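You operate a simulated robot arm through the tools that you are given. There is no shell and no other tool.

You are at the controls of a simulated robot arm. One attempt, no reset.

JOB
Bring the remote forward, switch it on and set it to DRY, three bars.
Fine: lay it at the free edge of the glass plate before you switch it on; MODE steps the word, LEVEL the bars.
Where things are to end (x, y in the base frame): remote within 60 mm of [260, 310].

The check looks at the end state, three seconds after you hand in, the way a careful person would. Anything else that was tipped, shoved, dropped, spilled or broken makes it a failure.

ROBOT AND FRAMES
A 7-joint arm with a two-finger parallel gripper, fixed in place. Base frame: the origin is at the foot of the arm, x ahead of it, y to its left, z up; the work surface is at about z = 0. Lengths are in mm, angles in rad, forces in N, time in s.
With the tool pointing down near the work surface it reaches from about 260 to 680 mm from the base axis. Its first joint turns from -2.897 to 2.897 rad. Payload 2.5 kg.
Tool frame: the origin (TCP) lies between the finger pads and is the grasp point; the fingertips stand 30 mm ahead of it; z points along the fingers, y is the line along which they close. Largest opening 94 mm; finger width 28, thickness 10; the body of the gripper, 50 by 96 mm, starts 55 mm behind the TCP.
Orientation is that of the tool frame in the base frame, as a unit quaternion [w, x, y, z]. With the fingers straight down and closing along the base's y, the tool's x points along the base's -x, its y along +y and its z along -z.

CONTROLS
- The arm moves only by the tool apply_moves. Its argument "plan" is a list of rows, each a list of 7 numbers: the shift along the tool's x, y, z in mm, then the turn, a rotation vector about the tool's x, y, z in rad, then the opening, from 0 (shut) to 1 (fully open). In form: [[x, y, z, wx, wy, wz, grip], ...]. A call has 1 to 20 rows; each row shifts and turns the commanded pose from where the row before left it, along the tool's axes as they then stand. Each row takes 0.2 s and may step no farther than 50 mm and 0.15 rad from the row before; otherwise, or with a gripper value out of range, the whole call is refused. A pose out of reach is approached as far as the arm can. The call stops where the force on the tool passes 40 N (or 10 N more than at its start, if that is more) or the arm is blocked; 0.2 s more then pass. The fingers move at their own pace (about 72 mm/s each) and stop on an object; they squeeze with about 41 N. The grip force told is the motor's: it shows also when the fingers shut on nothing. Time passes only in rows, and 0.2 s behind the last, so rows that do not move let the fingers close. The reply holds the time, the measured pose of the TCP, the force on the tool along the base axes, the opening and the grip force, in the units named above and with some noise, with the torque about the TCP (base axes, N m) and any sound that the robot's microphone picked up.
- Cameras (640 x 400 px; columns grow to the right, rows downward): "scene" is fixed at [52.5, 498.8, 737.6]; the picture's right is [-0.83, -0.56, 0.00], its down [-0.50, 0.75, -0.43] and it looks along [0.24, -0.36, -0.90] (base axes); focal length 278 px, centre (320, 200). "wrist" rides on the gripper at [76, 14, -103] in the tool frame; the picture's right is [-0.18, 0.98, 0.00], its down [-0.75, -0.14, -0.64] and it looks along [-0.63, -0.12, 0.77] (tool axes); focal length 243 px, centre (320, 200). There is no depth. A picture from a camera that has moved, and an enlarged one, comes with that camera's place and axes in the base frame and with its lens.
- get_image(camera): a new picture of that camera. It takes no simulated time.
- inspect(camera, box): a new picture of the part [left, top, right, bottom] of that camera's present view, enlarged. It takes no simulated time.
- job_done(): hands the job in; it is judged then, once.

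Places have to be worked out from the pictures, the camera data and where the tool is seen. Open the gripper and draw the arm clear of the work before you hand the job in, unless the task says otherwise.

The tools are called as a command line: name --pt "numbers of a row" for each row, then --argument value for the rest, lists and objects as JSON in quotes. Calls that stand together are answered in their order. apply_moves: Moves the arm, as the interface text tells. Its arguments: {"type":"object","properties":{"plan":{"type":"array"}},"required":["plan"]} The other tools are called the same way: get_image (camera) takes a picture; inspect (camera, box) takes an enlarged picture of a part of a camera's view; job_done () hands the job in.

At the start:

```text
time_s: 0.0
ee_pos: [463.2, 213.6, 304.0]
ee_rot: [-0.001, 0.0, 1.0, 0.0]
ft_force: [-0.7, -0.6, -0.5]
ft_torque: [0.0, -0.03, 0.01]
finger_gap: 94.1
gripper_force: 0.1
```

scene: 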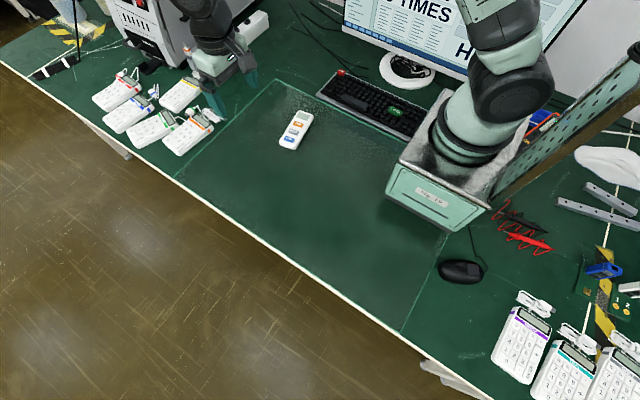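
wrist: 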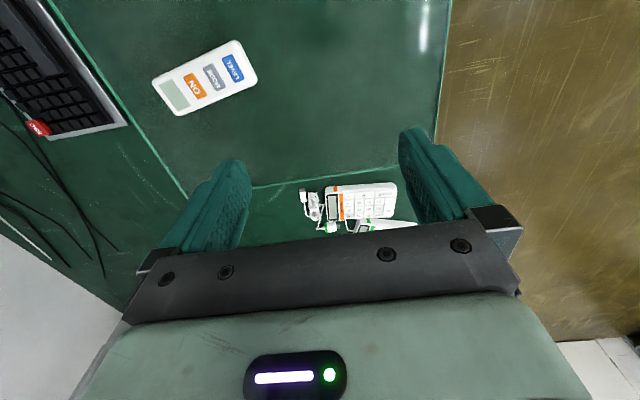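

The scene shows the white remote near (457, 34) with its buttons facing up. I'll enlarge both views before planning the grasp.

inspect --camera "scene" --box '[240, 80, 360, 170]'

inspect --camera "wrist" --box '[130, 20, 290, 130]'

inspect --camera "scene" --box '[160, 150, 480, 350]'

```text
4.44 times, centred on (300, 125) of scene
camera zoom: at [52.5, 498.8, 737.6], right [-0.83, -0.56, 0.0], down [-0.5, 0.75, -0.43], along [0.24, -0.36, -0.9], focal length 1235 px, centre (409, 533)
```

zoom: 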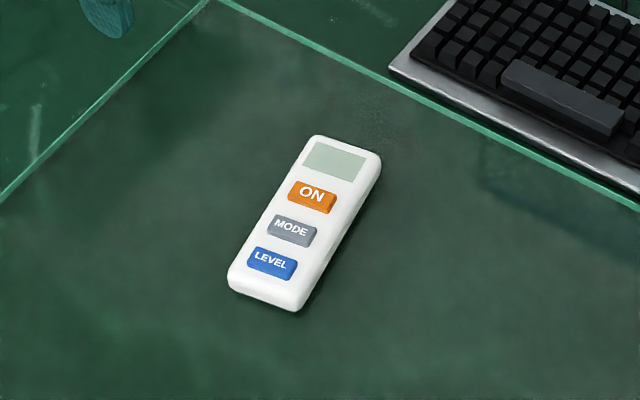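

```text
3.64 times, centred on (210, 75) of wrist
camera zoom: at [385.7, 228.0, 405.0], right [0.18, 0.98, 0.0], down [0.75, -0.14, 0.64], along [0.63, -0.12, -0.77], focal length 882 px, centre (720, 654)
```

zoom: 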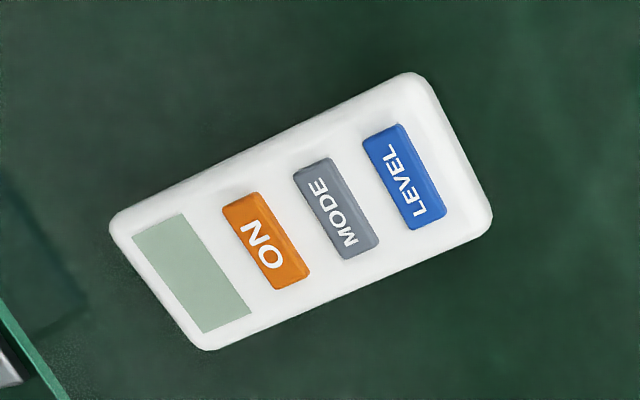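

```text
2.00 times, centred on (320, 250) of scene
camera zoom: at [52.5, 498.8, 737.6], right [-0.83, -0.56, 0.0], down [-0.5, 0.75, -0.43], along [0.24, -0.36, -0.9], focal length 556 px, centre (320, 100)
```

zoom: 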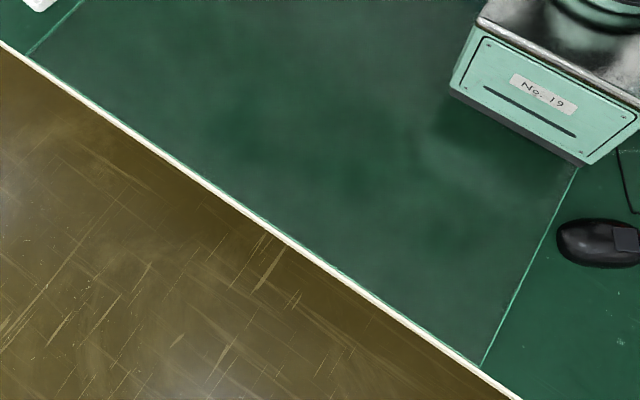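

The two views agree: the remote is about 146 × 54 mm and centred near (448, 43). Its long axis runs roughly along y, tilted about 12°, with the display end towards -y. I'll move above it first with the orientation unchanged and read the pose.

apply_moves --pt "3 -34 10 0 0 0 1" --pt "3 -34 10 0 0 0 1" --pt "3 -34 10 0 0 0 1" --pt "3 -34 10 0 0 0 1" --pt "3 -34 10 0 0 0 1" --pt "0 0 0 0 0 -0.14 1" --pt "0 0 0 0 0 -0.14 1" --pt "0 0 0 0 0 -0.14 1" --pt "0 0 0 0 0 -0.14 1"

```text
time_s: 2.0
ee_pos: [447.0, 41.7, 252.7]
ee_rot: [0.0, -0.278, 0.961, -0.001]
ft_force: [0.5, -0.1, 0.1]
ft_torque: [-0.01, -0.03, -0.04]
finger_gap: 93.7
gripper_force: 0.1
```

The arm tracks well, so I'll continue the turn to about -1.78 rad in total. That makes the fingers close across the remote's width.

apply_moves --pt "0 0 0 0 0 -0.1356 1" --pt "0 0 0 0 0 -0.1356 1" --pt "0 0 0 0 0 -0.1356 1" --pt "0 0 0 0 0 -0.1356 1" --pt "0 0 0 0 0 -0.1356 1" --pt "0 0 0 0 0 -0.1356 1" --pt "0 0 0 0 0 -0.1356 1" --pt "0 0 0 0 0 -0.1356 1" --pt "0 0 0 0 0 -0.1356 1" --pt "0 0 0 0 0 0 1"

get_image --camera "wrist"

get_image --camera "scene"

```text
time_s: 4.2
ee_pos: [447.4, 42.6, 252.2]
ee_rot: [-0.001, 0.777, -0.629, 0.0]
ft_force: [0.9, -0.6, -0.2]
ft_torque: [-0.01, 0.0, 0.0]
finger_gap: 93.9
gripper_force: 0.0
```

```text
taken
camera wrist: at [449.1, -34.0, 354.9], right [-1.0, -0.03, 0.0], down [-0.02, 0.77, 0.64], along [-0.02, 0.64, -0.77], focal length 243 px, centre (320, 200)
```

wrist: 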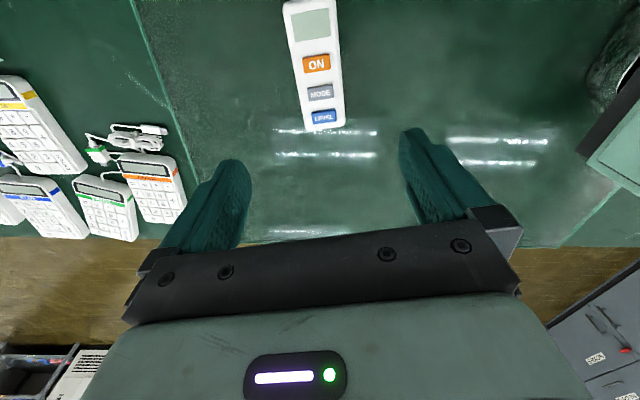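

```text
taken
```

scene: 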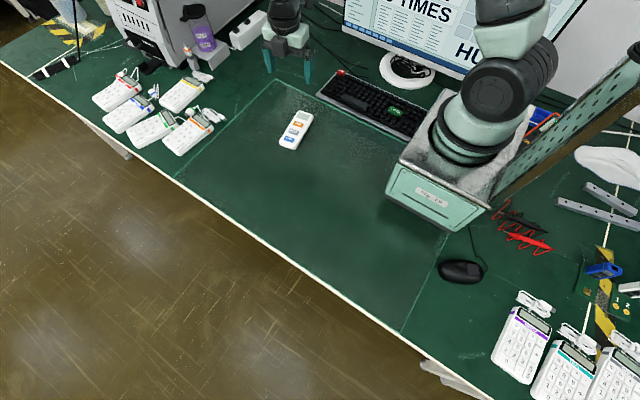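

The fingers now line up across the remote, which I place at about (448, 42) with its sides near x = 421 and 476 at mid-length. I'll descend partway and check again.

apply_moves --pt "0 0 30 0 0 0 1" --pt "0 0 30 0 0 0 1" --pt "0 0 30 0 0 0 1" --pt "0 0 30 0 0 0 1" --pt "0 0 30 0 0 0 1" --pt "0 0 0 0 0 0 1"

get_image --camera "wrist"

inspect --camera "scene" --box '[240, 60, 360, 170]'

```text
time_s: 5.6
ee_pos: [447.4, 42.1, 102.6]
ee_rot: [0.0, 0.777, -0.629, 0.0]
ft_force: [0.7, -0.5, 0.1]
ft_torque: [0.05, -0.01, -0.02]
finger_gap: 93.9
gripper_force: 0.0
```

```text
taken
camera wrist: at [449.3, -35.5, 205.1], right [-1.0, -0.02, 0.0], down [-0.02, 0.77, 0.64], along [-0.01, 0.64, -0.77], focal length 243 px, centre (320, 200)
```

wrist: 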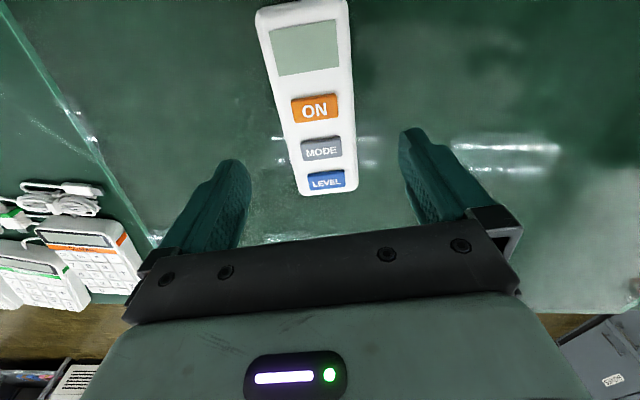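

```text
3.64 times, centred on (300, 115) of scene
camera zoom: at [52.5, 498.8, 737.6], right [-0.83, -0.56, 0.0], down [-0.5, 0.75, -0.43], along [0.24, -0.36, -0.9], focal length 1011 px, centre (393, 509)
```

zoom: 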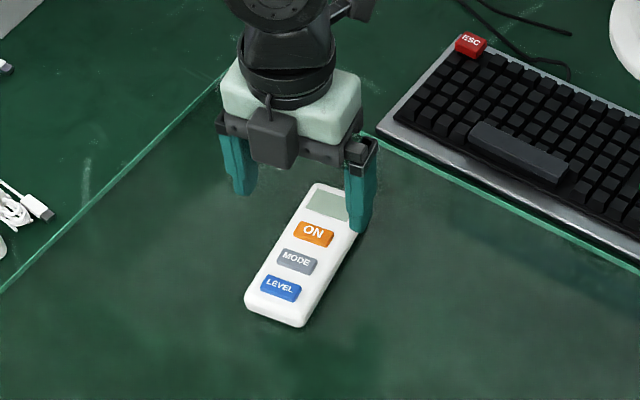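

By triangulation the button tops are at about z = 24 and the remote's axis tilts about 9°, centred near (449, 43). I'll trim the yaw and offset slightly and lower until the fingertips are about 8 mm above the plate.

apply_moves --pt "0 -1.7 0 0 0 0.04 1" --pt "0 0 16 0 0 0 1" --pt "0 0 16 0 0 0 1" --pt "0 0 16 0 0 0 1" --pt "0 0 10 0 0 0 1" --pt "0 0 6 0 0 0 1" --pt "0 0 0 0 0 0 1"

get_image --camera "wrist"

inspect --camera "scene" --box '[250, 80, 350, 160]'

```text
time_s: 7.2
ee_pos: [449.1, 44.4, 38.7]
ee_rot: [0.0, 0.764, -0.645, -0.001]
ft_force: [0.0, -0.8, -0.3]
ft_torque: [-0.03, -0.02, -0.05]
finger_gap: 94.1
gripper_force: 0.0
```

```text
taken
camera wrist: at [447.0, -33.0, 140.8], right [-1.0, 0.02, 0.0], down [0.01, 0.77, 0.64], along [0.01, 0.64, -0.77], focal length 243 px, centre (320, 200)
```

wrist: 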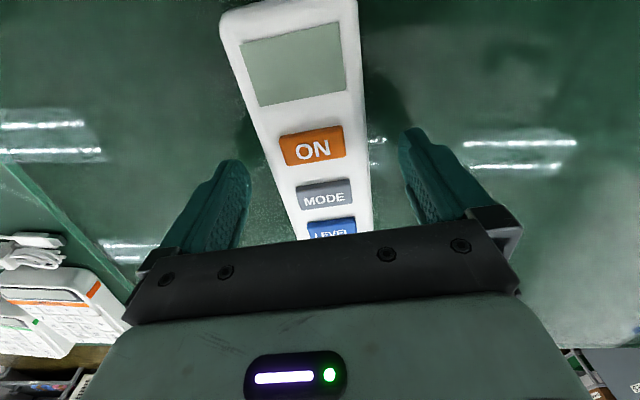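

```text
5.00 times, centred on (300, 120) of scene
camera zoom: at [52.5, 498.8, 737.6], right [-0.83, -0.56, 0.0], down [-0.5, 0.75, -0.43], along [0.24, -0.36, -0.9], focal length 1390 px, centre (420, 600)
```

zoom: 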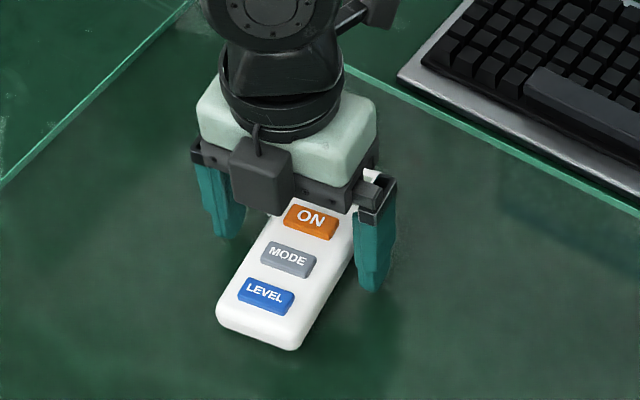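

The fingers straddle the remote with clearance on both sides and no contact. I'll lower 3 mm more and close.

apply_moves --pt "0 0 3 0 0 0 1" --pt "0 0 0 0 0 0 1" --pt "0 0 0 0 0 0 0.6" --pt "0 0 0 0 0 0 0.3" --pt "0 0 0 0 0 0 0.3" --pt "0 0 0 0 0 0 0.3" --pt "0 0 0 0 0 0 0.3"

inspect --camera "scene" --box '[250, 80, 350, 160]'

get_image --camera "wrist"

```text
time_s: 8.8
ee_pos: [449.2, 43.9, 36.2]
ee_rot: [0.001, 0.765, -0.645, 0.0]
ft_force: [0.8, 0.9, 0.1]
ft_torque: [0.0, 0.03, 0.0]
finger_gap: 59.1
gripper_force: 40.7
```

```text
5.00 times, centred on (300, 120) of scene
camera zoom: at [52.5, 498.8, 737.6], right [-0.83, -0.56, 0.0], down [-0.5, 0.75, -0.43], along [0.24, -0.36, -0.9], focal length 1390 px, centre (420, 600)
```

zoom: 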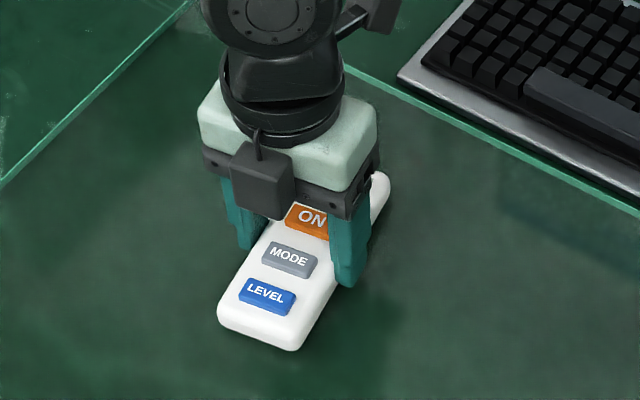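

```text
taken
camera wrist: at [446.7, -32.8, 137.4], right [-1.0, 0.02, 0.0], down [0.01, 0.77, 0.64], along [0.01, 0.64, -0.77], focal length 243 px, centre (320, 200)
```

wrist: 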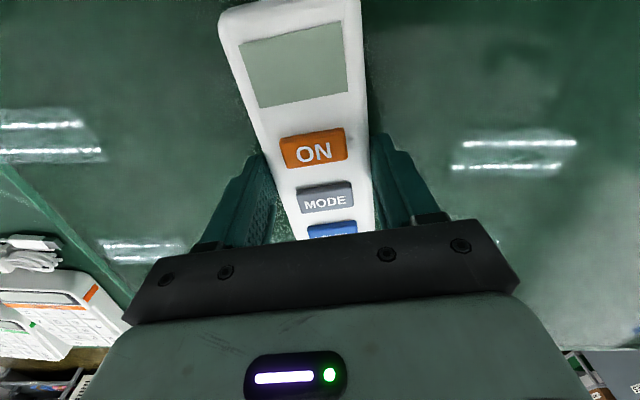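

The grip is solid at a 59.1 mm gap and 40.7 N. I'll lift gently and check that the remote comes up level.

apply_moves --pt "0 0 -5 0 0 0 0.3" --pt "0 0 -10 0 0 0 0.3" --pt "0 0 -20 0 0 0 0.3" --pt "0 0 -20 0 0 0 0.3" --pt "0 0 -15 0 0 0 0.3" --pt "0 0 0 0 0 0 0.3"

inspect --camera "scene" --box '[240, 60, 360, 160]'

get_image --camera "wrist"

```text
time_s: 10.2
ee_pos: [447.9, 44.5, 105.9]
ee_rot: [0.0, 0.765, -0.644, 0.0]
ft_force: [0.1, 0.6, -1.6]
ft_torque: [0.01, -0.01, -0.02]
finger_gap: 59.3
gripper_force: 40.9
```

```text
4.00 times, centred on (300, 110) of scene
camera zoom: at [52.5, 498.8, 737.6], right [-0.83, -0.56, 0.0], down [-0.5, 0.75, -0.43], along [0.24, -0.36, -0.9], focal length 1112 px, centre (400, 560)
```

zoom: 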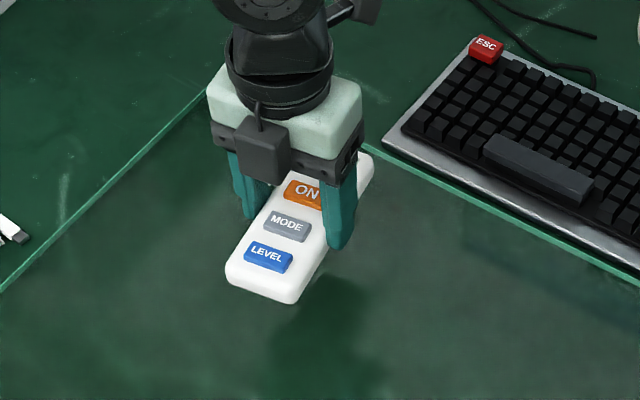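

```text
taken
camera wrist: at [447.4, -33.4, 207.0], right [-1.0, 0.02, 0.0], down [0.01, 0.77, 0.64], along [0.01, 0.64, -0.77], focal length 243 px, centre (320, 200)
```

wrist: 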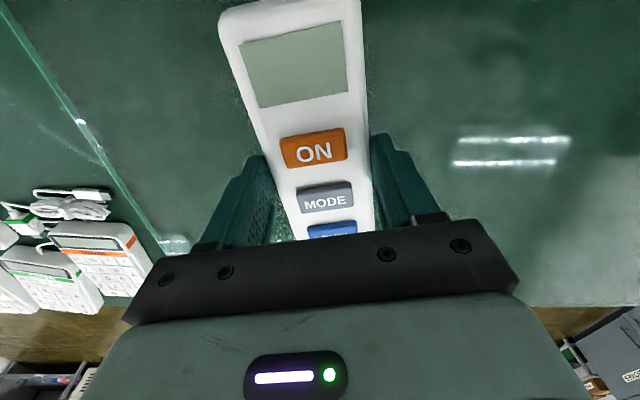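

The remote came up level and weighs about 1.7 N. I'll carry it to about (260, 293), which leaves its near end roughly 20 mm inside the plate's front edge (y ≈ 387), and square it up with the display away from the edge.

apply_moves --pt "-14 7 0 0 0 0 0.3" --pt "-27.6 14.35 0 0 0 0 0.3" --pt "-27.6 14.35 0 0 0 0 0.3" --pt "-27.6 14.35 0 0 0 0 0.3" --pt "-27.6 14.35 0 0 0 0 0.3" --pt "-27.6 14.35 0 0 0 0 0.3" --pt "-27.6 14.35 0 0 0 0 0.3" --pt "-27.6 14.35 0 0 0 0 0.3" --pt "-27.6 14.35 0 0 0 0 0.3" --pt "-27.6 14.35 0 0 0 0 0.3" --pt "-14 7 0 0 0 0 0.3" --pt "0 0 0 0 0 0.08 0.3" --pt "0 0 0 0 0 0.08 0.3" --pt "0 0 0 0 0 0 0.3"

get_image --camera "scene"

get_image --camera "wrist"

```text
time_s: 13.2
ee_pos: [262.8, 292.7, 107.2]
ee_rot: [0.0, 0.71, -0.704, 0.0]
ft_force: [0.2, -0.4, -1.1]
ft_torque: [0.0, -0.03, -0.03]
finger_gap: 59.7
gripper_force: 41.1
```

```text
taken
```

scene: 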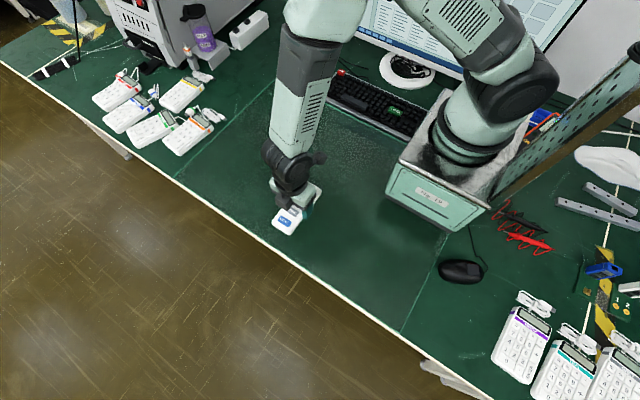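

```text
taken
camera wrist: at [248.2, 216.5, 208.2], right [-0.98, 0.18, 0.0], down [0.13, 0.75, 0.64], along [0.11, 0.63, -0.77], focal length 243 px, centre (320, 200)
```

wrist: 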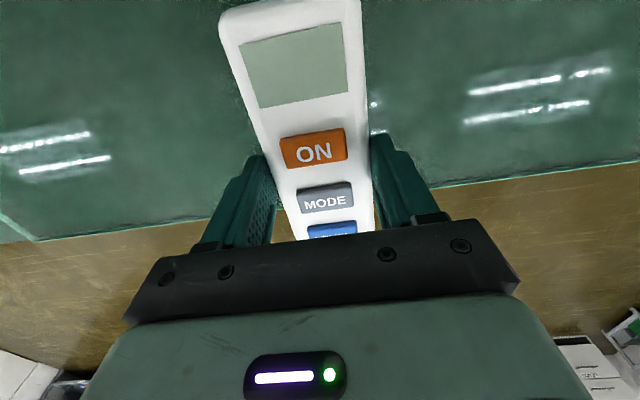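

The remote is at about (263, 293), square to the edge and about 22 mm inside it. I'll lower to the same tool height it was gripped at (z ≈ 36).

apply_moves --pt "0 0 15 0 0 0 0.3" --pt "0 0 20 0 0 0 0.3" --pt "0 0 15 0 0 0 0.3" --pt "0 0 10 0 0 0 0.3" --pt "0 0 6 0 0 0 0.3" --pt "0 0 2.5 0 0 0 0.3" --pt "0 0 1 0 0 0 0.3" --pt "0 0 0 0 0 0 0.3"

inspect --camera "scene" --box '[230, 160, 370, 260]'

```text
time_s: 15.0
ee_pos: [261.2, 293.2, 38.0]
ee_rot: [0.0, 0.711, -0.704, 0.0]
ft_force: [-0.4, 0.2, -1.4]
ft_torque: [0.03, 0.01, 0.0]
finger_gap: 59.3
gripper_force: 40.6
```

```text
4.00 times, centred on (300, 210) of scene
camera zoom: at [52.5, 498.8, 737.6], right [-0.83, -0.56, 0.0], down [-0.5, 0.75, -0.43], along [0.24, -0.36, -0.9], focal length 1112 px, centre (400, 160)
```

zoom: 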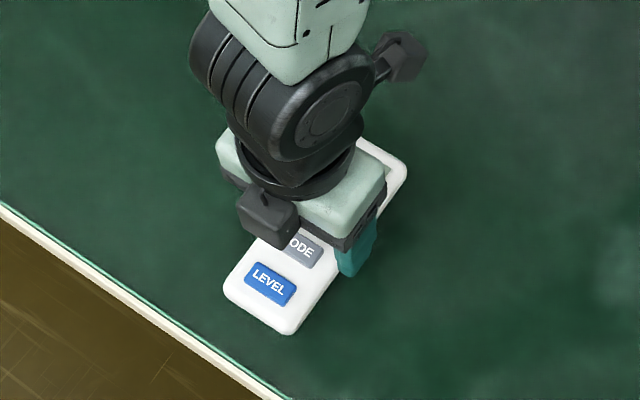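

The readout still shows the remote's weight, so it hangs a millimetre or two above the glass. I'll ease it down in small steps.

apply_moves --pt "0 0 0.8 0 0 0 0.3" --pt "0 0 0.6 0 0 0 0.3" --pt "0 0 0.4 0 0 0 0.3" --pt "0 0 0 0 0 0 0.3"

```text
time_s: 16.0
ee_pos: [261.7, 293.4, 36.4]
ee_rot: [0.0, 0.711, -0.703, 0.0]
ft_force: [-6.1, -1.4, 14.5]
ft_torque: [-0.24, 0.15, -0.04]
finger_gap: 59.1
gripper_force: 40.9
```

The remote is now resting on the plate with about 14 N contact force. I'll back off a hair, then open slightly and then fully.

apply_moves --pt "0 0 -0.5 0 0 0 0.3" --pt "0 0 0 0 0 0 0.3" --pt "0 0 0 0 0 0 0.7" --pt "0 0 0 0 0 0 0.9" --pt "0 0 0 0 0 0 1.0" --pt "0 0 0 0 0 0 1.0"

get_image --camera "wrist"

```text
time_s: 17.4
ee_pos: [261.0, 291.7, 34.9]
ee_rot: [-0.001, 0.711, -0.703, 0.0]
ft_force: [0.4, 0.0, -0.6]
ft_torque: [0.01, 0.04, -0.03]
finger_gap: 94.2
gripper_force: 0.1
```

```text
taken
camera wrist: at [247.3, 215.9, 137.3], right [-0.98, 0.17, 0.0], down [0.13, 0.75, 0.64], along [0.11, 0.63, -0.77], focal length 243 px, centre (320, 200)
```

wrist: 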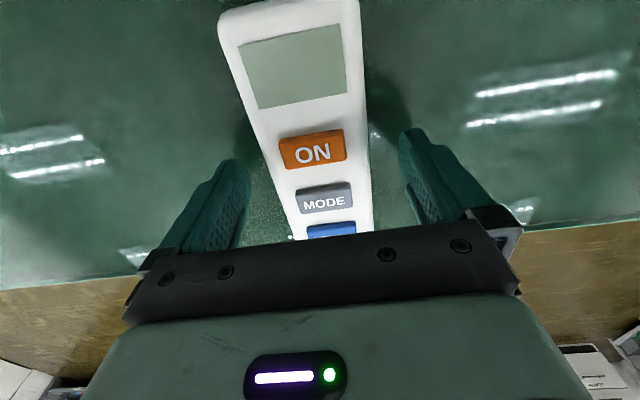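

It's released and resting flat. I'll rise straight up and measure the button positions again.

apply_moves --pt "0 0 -10 0 0 0 1" --pt "0 0 -25 0 0 0 1" --pt "0 0 -30 0 0 0 1" --pt "0 0 -30 0 0 0 1" --pt "0 0 -30 0 0 0 1" --pt "0 0 0 0 0 0 1"

get_image --camera "wrist"

inspect --camera "scene" --box '[230, 160, 370, 260]'

```text
time_s: 18.8
ee_pos: [263.5, 294.0, 160.5]
ee_rot: [0.001, 0.71, -0.704, 0.0]
ft_force: [0.1, -0.6, -0.7]
ft_torque: [-0.03, 0.03, -0.03]
finger_gap: 94.1
gripper_force: 0.0
```

```text
taken
camera wrist: at [249.9, 217.0, 262.9], right [-0.98, 0.17, 0.0], down [0.13, 0.76, 0.64], along [0.11, 0.63, -0.77], focal length 243 px, centre (320, 200)
```

wrist: 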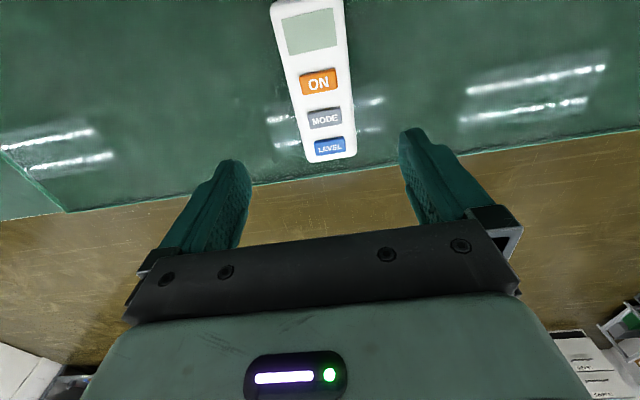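

```text
4.00 times, centred on (300, 210) of scene
camera zoom: at [52.5, 498.8, 737.6], right [-0.83, -0.56, 0.0], down [-0.5, 0.75, -0.43], along [0.24, -0.36, -0.9], focal length 1112 px, centre (400, 160)
```

zoom: 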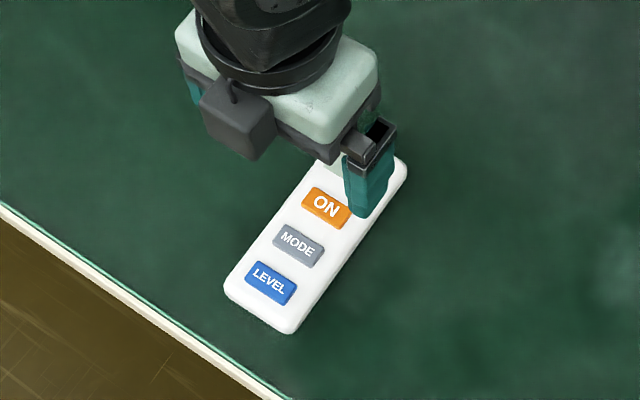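

The button centres come out at about ON (262, 275), MODE (262, 308) and LEVEL (262, 341), with tops near z = 24. I'll shut the fingers, move over ON and come down to about 10 mm above it.

apply_moves --pt "9.5 0.8 0 0 0 0 0.5" --pt "9.5 0.7 0 0 0 0 0" --pt "0 0 25 0 0 0 0" --pt "0 0 25 0 0 0 0" --pt "0 0 25 0 0 0 0" --pt "0 0 15 0 0 0 0" --pt "0 0 6 0 0 0 0" --pt "0 0 0 0 0 0 0"

get_image --camera "wrist"

inspect --camera "scene" --box '[230, 160, 370, 260]'

```text
time_s: 20.6
ee_pos: [260.9, 272.4, 63.1]
ee_rot: [0.0, 0.711, -0.703, 0.0]
ft_force: [0.4, 0.4, -0.7]
ft_torque: [-0.02, 0.0, -0.05]
finger_gap: 0.0
gripper_force: 33.1
```

```text
taken
camera wrist: at [247.2, 196.8, 164.9], right [-0.98, 0.17, 0.0], down [0.13, 0.75, 0.64], along [0.11, 0.63, -0.77], focal length 243 px, centre (320, 200)
```

wrist: 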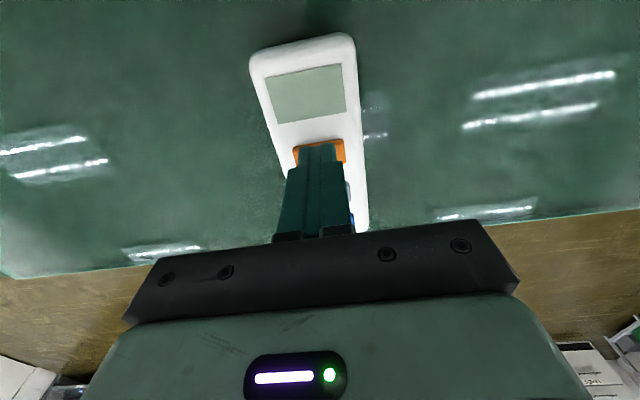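

```text
4.00 times, centred on (300, 210) of scene
camera zoom: at [52.5, 498.8, 737.6], right [-0.83, -0.56, 0.0], down [-0.5, 0.75, -0.43], along [0.24, -0.36, -0.9], focal length 1112 px, centre (400, 160)
```

zoom: 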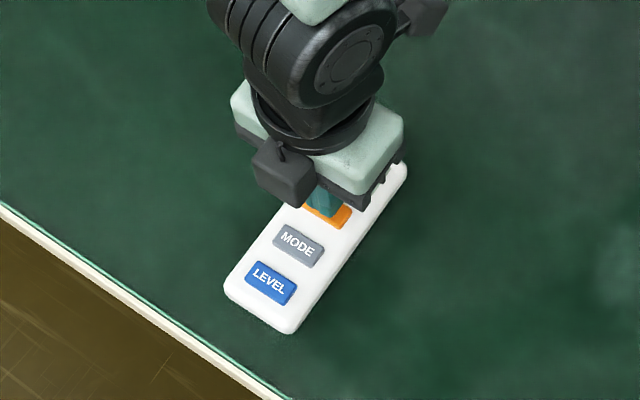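

The fingertips sit over ON. Next I'll step down slowly to find contact.

apply_moves --pt "0 -1 1.5 0 0 0 0" --pt "0 -1 1.5 0 0 0 0" --pt "0 0 1.5 0 0 0 0" --pt "0 0 1.5 0 0 0 0" --pt "0 0 0 0 0 0 0"

```text
time_s: 21.8
ee_pos: [263.2, 274.9, 58.4]
ee_rot: [0.0, 0.711, -0.703, 0.0]
ft_force: [-0.3, -0.6, 0.2]
ft_torque: [0.02, -0.01, 0.02]
finger_gap: 0.0
gripper_force: 33.2
```

No contact yet with the tip at about z = 28. I'll continue in 1 mm steps.

apply_moves --pt "0 0 1 0 0 0 0" --pt "0 0 1 0 0 0 0" --pt "0 0 1 0 0 0 0"

```text
time_s: 22.6
ee_pos: [261.6, 272.9, 55.1]
ee_rot: [0.001, 0.71, -0.704, 0.0]
ft_force: [-0.1, -1.0, 0.7]
ft_torque: [-0.03, -0.01, 0.01]
finger_gap: 0.0
gripper_force: 33.0
heard: click
```

I heard a click at around z = 55. I'll lift straight off and look at the display.

apply_moves --pt "0 0 -4 0 0 0 0" --pt "0 0 -10 0 0 0 0" --pt "0 0 0 0 0 0 0"

get_image --camera "wrist"

inspect --camera "wrist" --box '[230, 20, 390, 130]'

```text
time_s: 23.4
ee_pos: [262.5, 273.3, 68.5]
ee_rot: [0.0, 0.71, -0.704, 0.0]
ft_force: [-0.1, -0.5, -0.1]
ft_torque: [0.02, -0.01, 0.01]
finger_gap: 0.2
gripper_force: 32.9
```

```text
taken
camera wrist: at [248.2, 197.5, 170.8], right [-0.98, 0.17, 0.0], down [0.13, 0.76, 0.64], along [0.11, 0.63, -0.77], focal length 243 px, centre (320, 200)
```

wrist: 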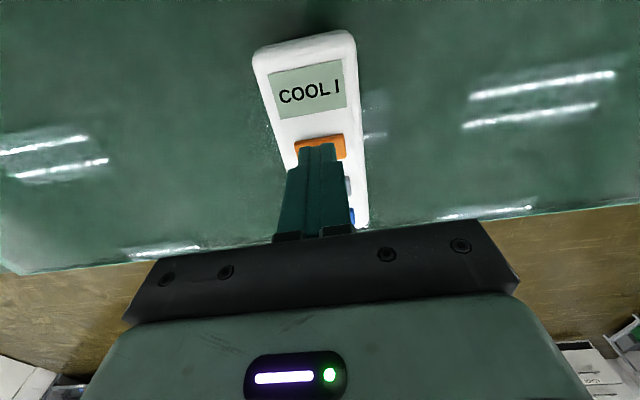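

```text
3.64 times, centred on (310, 75) of wrist
camera zoom: at [248.2, 197.5, 170.8], right [-0.98, 0.17, 0.0], down [0.13, 0.76, 0.64], along [0.11, 0.63, -0.77], focal length 882 px, centre (356, 654)
```

zoom: 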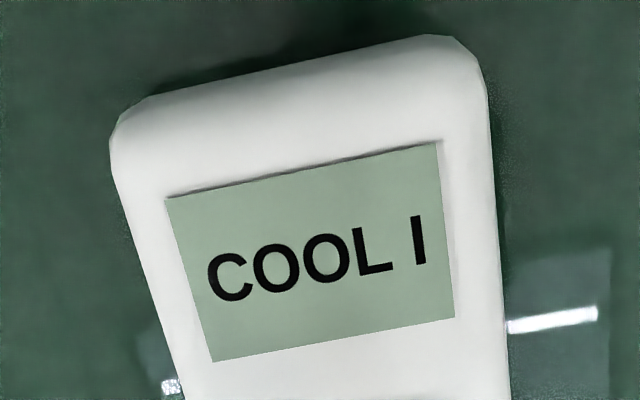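

The display reads "COOL I", so it's on, in COOL with one bar. I'll shift 33.5 mm to MODE and press once to the same depth.

apply_moves --pt "-16.5 0 0 0 0 0 0" --pt "-17 0 0 0 0 0 0" --pt "0 0 0 0 0 0 0"

inspect --camera "scene" --box '[230, 160, 370, 260]'

get_image --camera "wrist"

```text
time_s: 24.2
ee_pos: [263.2, 306.4, 68.8]
ee_rot: [0.0, 0.711, -0.703, 0.0]
ft_force: [-0.6, 0.3, -0.1]
ft_torque: [0.01, -0.02, 0.01]
finger_gap: 0.2
gripper_force: 33.1
```

```text
4.00 times, centred on (300, 210) of scene
camera zoom: at [52.5, 498.8, 737.6], right [-0.83, -0.56, 0.0], down [-0.5, 0.75, -0.43], along [0.24, -0.36, -0.9], focal length 1112 px, centre (400, 160)
```

zoom: 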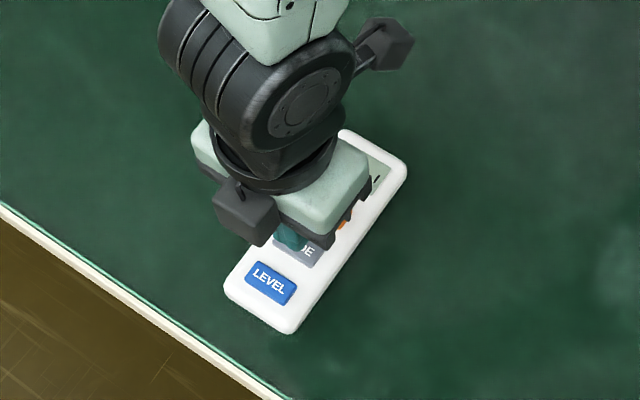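

```text
taken
camera wrist: at [249.0, 230.6, 170.5], right [-0.98, 0.17, 0.0], down [0.13, 0.75, 0.64], along [0.11, 0.63, -0.77], focal length 243 px, centre (320, 200)
```

wrist: 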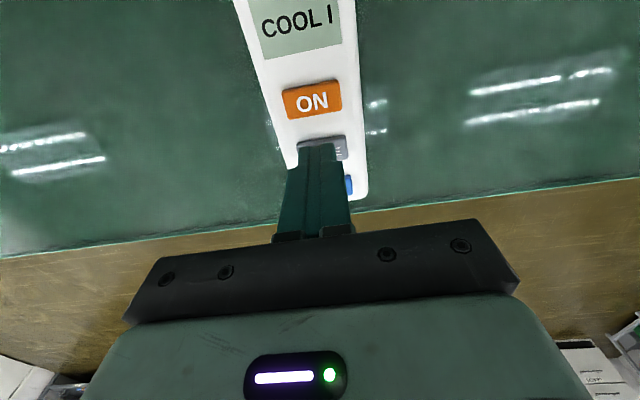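

The finger is over MODE in the same relation as it was over ON. I'll press once and rise.

apply_moves --pt "0 0 8 0 0 0 0" --pt "0 0 2.5 0 0 0 0" --pt "0 0 1.5 0 0 0 0" --pt "0 0 1 0 0 0 0" --pt "0 0 1 0 0 0 0"

```text
time_s: 25.4
ee_pos: [261.9, 307.6, 54.9]
ee_rot: [0.001, 0.711, -0.704, -0.001]
ft_force: [0.7, -0.2, 1.0]
ft_torque: [-0.01, -0.01, -0.01]
finger_gap: 0.1
gripper_force: 33.3
heard: click
```

A click sounded. I'll rise and read the display.

apply_moves --pt "0 0 -4 0 0 0 0" --pt "0 0 -10 0 0 0 0" --pt "0 0 0 0 0 0 0"

inspect --camera "wrist" --box '[220, 0, 400, 120]'

```text
time_s: 26.2
ee_pos: [262.1, 306.0, 68.6]
ee_rot: [0.0, 0.711, -0.703, 0.0]
ft_force: [0.5, 0.2, -0.5]
ft_torque: [0.0, -0.01, 0.03]
finger_gap: 0.1
gripper_force: 32.6
```

```text
3.33 times, centred on (310, 60) of wrist
camera zoom: at [247.4, 230.2, 170.7], right [-0.98, 0.17, 0.0], down [0.13, 0.75, 0.64], along [0.11, 0.63, -0.77], focal length 809 px, centre (353, 667)
```

zoom: 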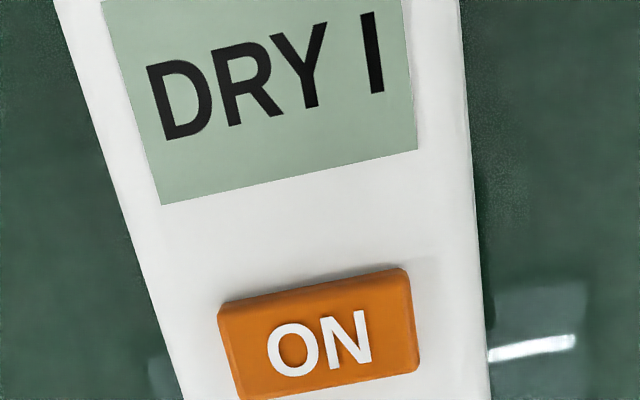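

It now reads "DRY I". I'll shift 33 mm to LEVEL and press once.

apply_moves --pt "-16.5 0 0 0 0 0 0" --pt "-16.5 0 0 0 0 0 0" --pt "0 0 0 0 0 0 0"

get_image --camera "wrist"

inspect --camera "scene" --box '[230, 160, 370, 260]'

```text
time_s: 27.0
ee_pos: [261.8, 337.3, 69.3]
ee_rot: [0.0, 0.71, -0.704, 0.0]
ft_force: [0.5, 0.0, -0.5]
ft_torque: [-0.02, 0.0, 0.03]
finger_gap: 0.0
gripper_force: 33.3
```

```text
taken
camera wrist: at [247.8, 262.1, 171.6], right [-0.98, 0.17, 0.0], down [0.13, 0.75, 0.64], along [0.11, 0.63, -0.77], focal length 243 px, centre (320, 200)
```

wrist: 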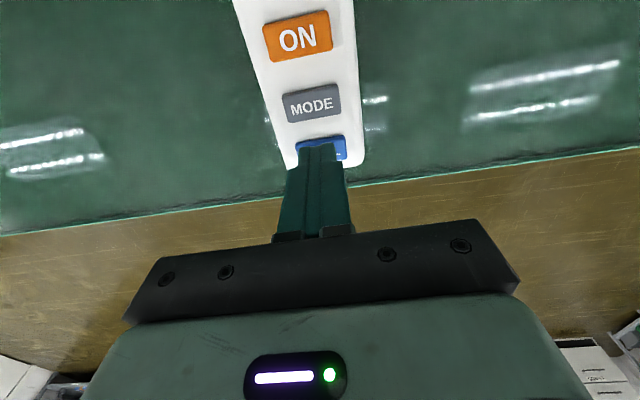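

```text
4.00 times, centred on (300, 210) of scene
camera zoom: at [52.5, 498.8, 737.6], right [-0.83, -0.56, 0.0], down [-0.5, 0.75, -0.43], along [0.24, -0.36, -0.9], focal length 1112 px, centre (400, 160)
```

zoom: 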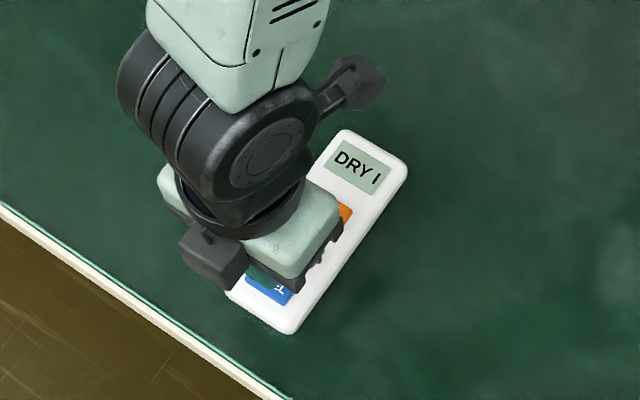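

The scene camera can read the display ("DRY I"), and the finger is over LEVEL. I'll press once and rise.

apply_moves --pt "0 0 8 0 0 0 0" --pt "0 0 2.5 0 0 0 0" --pt "0 0 1.5 0 0 0 0" --pt "0 0 1 0 0 0 0" --pt "0 0 1 0 0 0 0" --pt "0 0 -4 0 0 0 0" --pt "0 0 -10 0 0 0 0"

inspect --camera "scene" --box '[270, 180, 350, 240]'

```text
time_s: 28.6
ee_pos: [260.9, 339.3, 70.5]
ee_rot: [-0.001, 0.71, -0.704, 0.0]
ft_force: [0.6, 0.7, 0.2]
ft_torque: [-0.01, 0.02, 0.01]
finger_gap: 0.1
gripper_force: 33.3
```

```text
6.67 times, centred on (310, 210) of scene
camera zoom: at [52.5, 498.8, 737.6], right [-0.83, -0.56, 0.0], down [-0.5, 0.75, -0.43], along [0.24, -0.36, -0.9], focal length 1853 px, centre (387, 133)
```

zoom: 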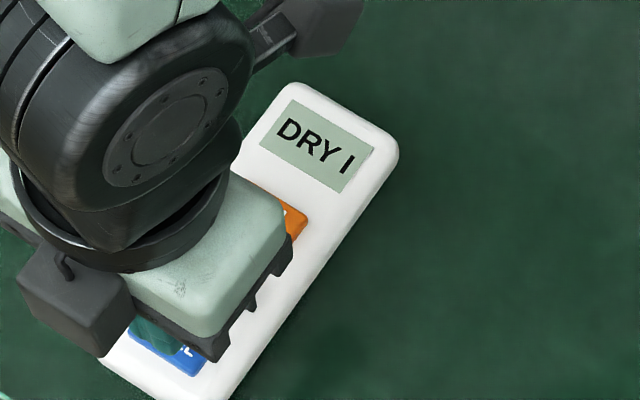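

There was no click and the display still shows one bar, so that press fell just short. I'll descend again in finer steps and hold at the bottom to listen for the click.

apply_moves --pt "0 0 8 0 0 0 0" --pt "0 0 3 0 0 0 0" --pt "0 0 2 0 0 0 0" --pt "0 0 1 0 0 0 0" --pt "0 0 0.5 0 0 0 0"

inspect --camera "scene" --box '[270, 180, 350, 240]'

```text
time_s: 29.8
ee_pos: [261.6, 341.5, 54.4]
ee_rot: [0.001, 0.71, -0.704, 0.0]
ft_force: [0.0, 0.0, 1.1]
ft_torque: [-0.02, -0.01, -0.02]
finger_gap: 0.0
gripper_force: 32.8
heard: click
```

```text
6.67 times, centred on (310, 210) of scene
camera zoom: at [52.5, 498.8, 737.6], right [-0.83, -0.56, 0.0], down [-0.5, 0.75, -0.43], along [0.24, -0.36, -0.9], focal length 1853 px, centre (387, 133)
```

zoom: 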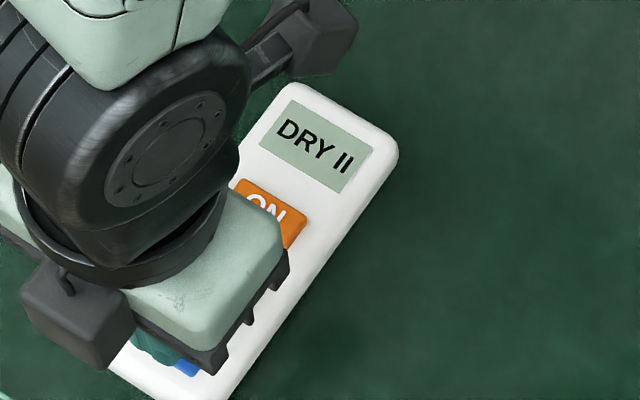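

The press clicked and the display now reads "DRY II". I'll release by rising 8 mm and press once more to the same depth.

apply_moves --pt "0 0 -4 0 0 0 0" --pt "0 0 -4 0 0 0 0" --pt "0 0 0 0 0 0 0"

inspect --camera "scene" --box '[270, 180, 350, 240]'

```text
time_s: 30.6
ee_pos: [262.9, 339.9, 63.4]
ee_rot: [0.0, 0.71, -0.704, 0.0]
ft_force: [0.7, 1.0, -0.5]
ft_torque: [0.01, -0.01, -0.01]
finger_gap: 0.0
gripper_force: 32.5
```

```text
6.67 times, centred on (310, 210) of scene
camera zoom: at [52.5, 498.8, 737.6], right [-0.83, -0.56, 0.0], down [-0.5, 0.75, -0.43], along [0.24, -0.36, -0.9], focal length 1853 px, centre (387, 133)
```

zoom: 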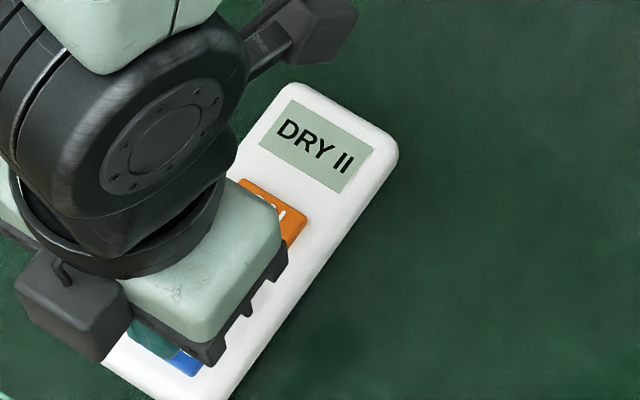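

It holds at "DRY II" after release. I'll press LEVEL a second time to the same depth.

apply_moves --pt "0 0 4 0 0 0 0" --pt "0 0 2 0 0 0 0" --pt "0 0 1 0 0 0 0" --pt "0 0 1 0 0 0 0"

inspect --camera "scene" --box '[270, 180, 350, 240]'

```text
time_s: 31.6
ee_pos: [261.5, 340.4, 55.5]
ee_rot: [-0.001, 0.711, -0.703, -0.001]
ft_force: [-0.5, -0.5, 1.0]
ft_torque: [-0.03, -0.02, -0.02]
finger_gap: 0.0
gripper_force: 33.2
heard: click
```

```text
6.67 times, centred on (310, 210) of scene
camera zoom: at [52.5, 498.8, 737.6], right [-0.83, -0.56, 0.0], down [-0.5, 0.75, -0.43], along [0.24, -0.36, -0.9], focal length 1853 px, centre (387, 133)
```

zoom: 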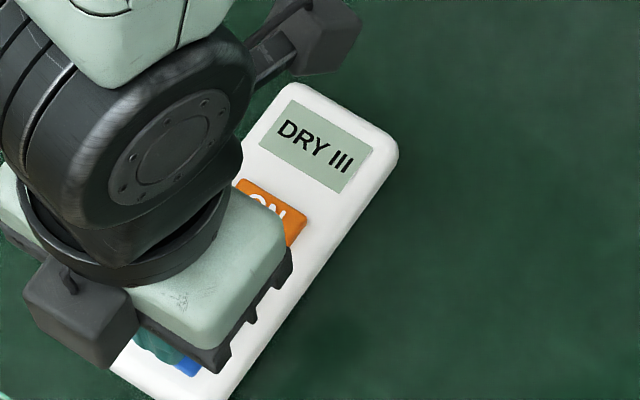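

The display reads "DRY III". I'll rise straight up well clear, retreat away from the remote and open the gripper at height.

apply_moves --pt "0 0 -4 0 0 0 0" --pt "0 0 -10 0 0 0 0" --pt "0 0 -30 0 0 0 0" --pt "0 0 -40 0 0 0 0" --pt "0 0 -40 0 0 0 0" --pt "0 0 -40 0 0 0 0" --pt "0 0 -30 0 0 0 0" --pt "30 -30 0 0 0 0 0" --pt "30 -30 0 0 0 0 0" --pt "30 -30 0 0 0 0 0" --pt "30 -30 0 0 0 0 0" --pt "30 -30 0 0 0 0 0.5" --pt "0 0 0 0 0 0 1" --pt "0 0 0 0 0 0 1" --pt "0 0 0 0 0 0 1"

get_image --camera "scene"

inspect --camera "scene" --box '[240, 170, 360, 260]'

```text
time_s: 34.8
ee_pos: [413.4, 193.3, 246.3]
ee_rot: [0.0, 0.71, -0.704, 0.0]
ft_force: [0.3, 1.3, -1.1]
ft_torque: [-0.01, 0.03, 0.02]
finger_gap: 94.0
gripper_force: 0.2
```

```text
taken
```

scene: 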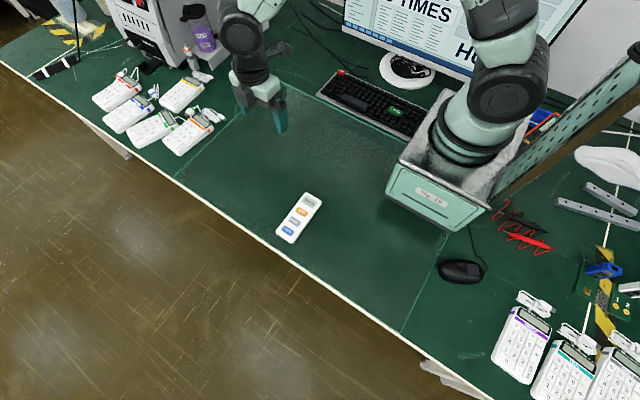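

```text
4.44 times, centred on (300, 215) of scene
camera zoom: at [52.5, 498.8, 737.6], right [-0.83, -0.56, 0.0], down [-0.5, 0.75, -0.43], along [0.24, -0.36, -0.9], focal length 1235 px, centre (409, 133)
```

zoom: 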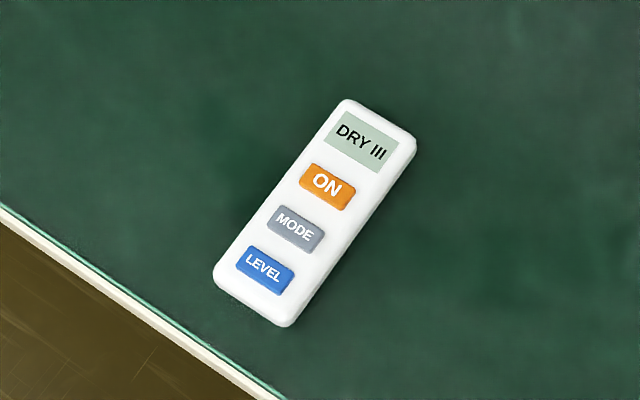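

The remote lies flat at about (260, 290), roughly 20 mm from the target and just inside the plate's free edge, showing "DRY III". The gripper is open and clear, and nothing else has moved, so I'm handing in.

job_done

```text
The job is handed in.
```

The remote now lies flat at about (260, 290), roughly 20 mm from the target. It is just inside the free edge of the glass plate, switched on and showing "DRY III".

I laid it down before pressing ON, then pressed MODE once and LEVEL until three bars showed. One LEVEL press fell short and did not register, so I repeated it.

The gripper is open and drawn well clear. The last picture shows nothing else moved or tipped. The job is handed in; I have not seen the check's result.
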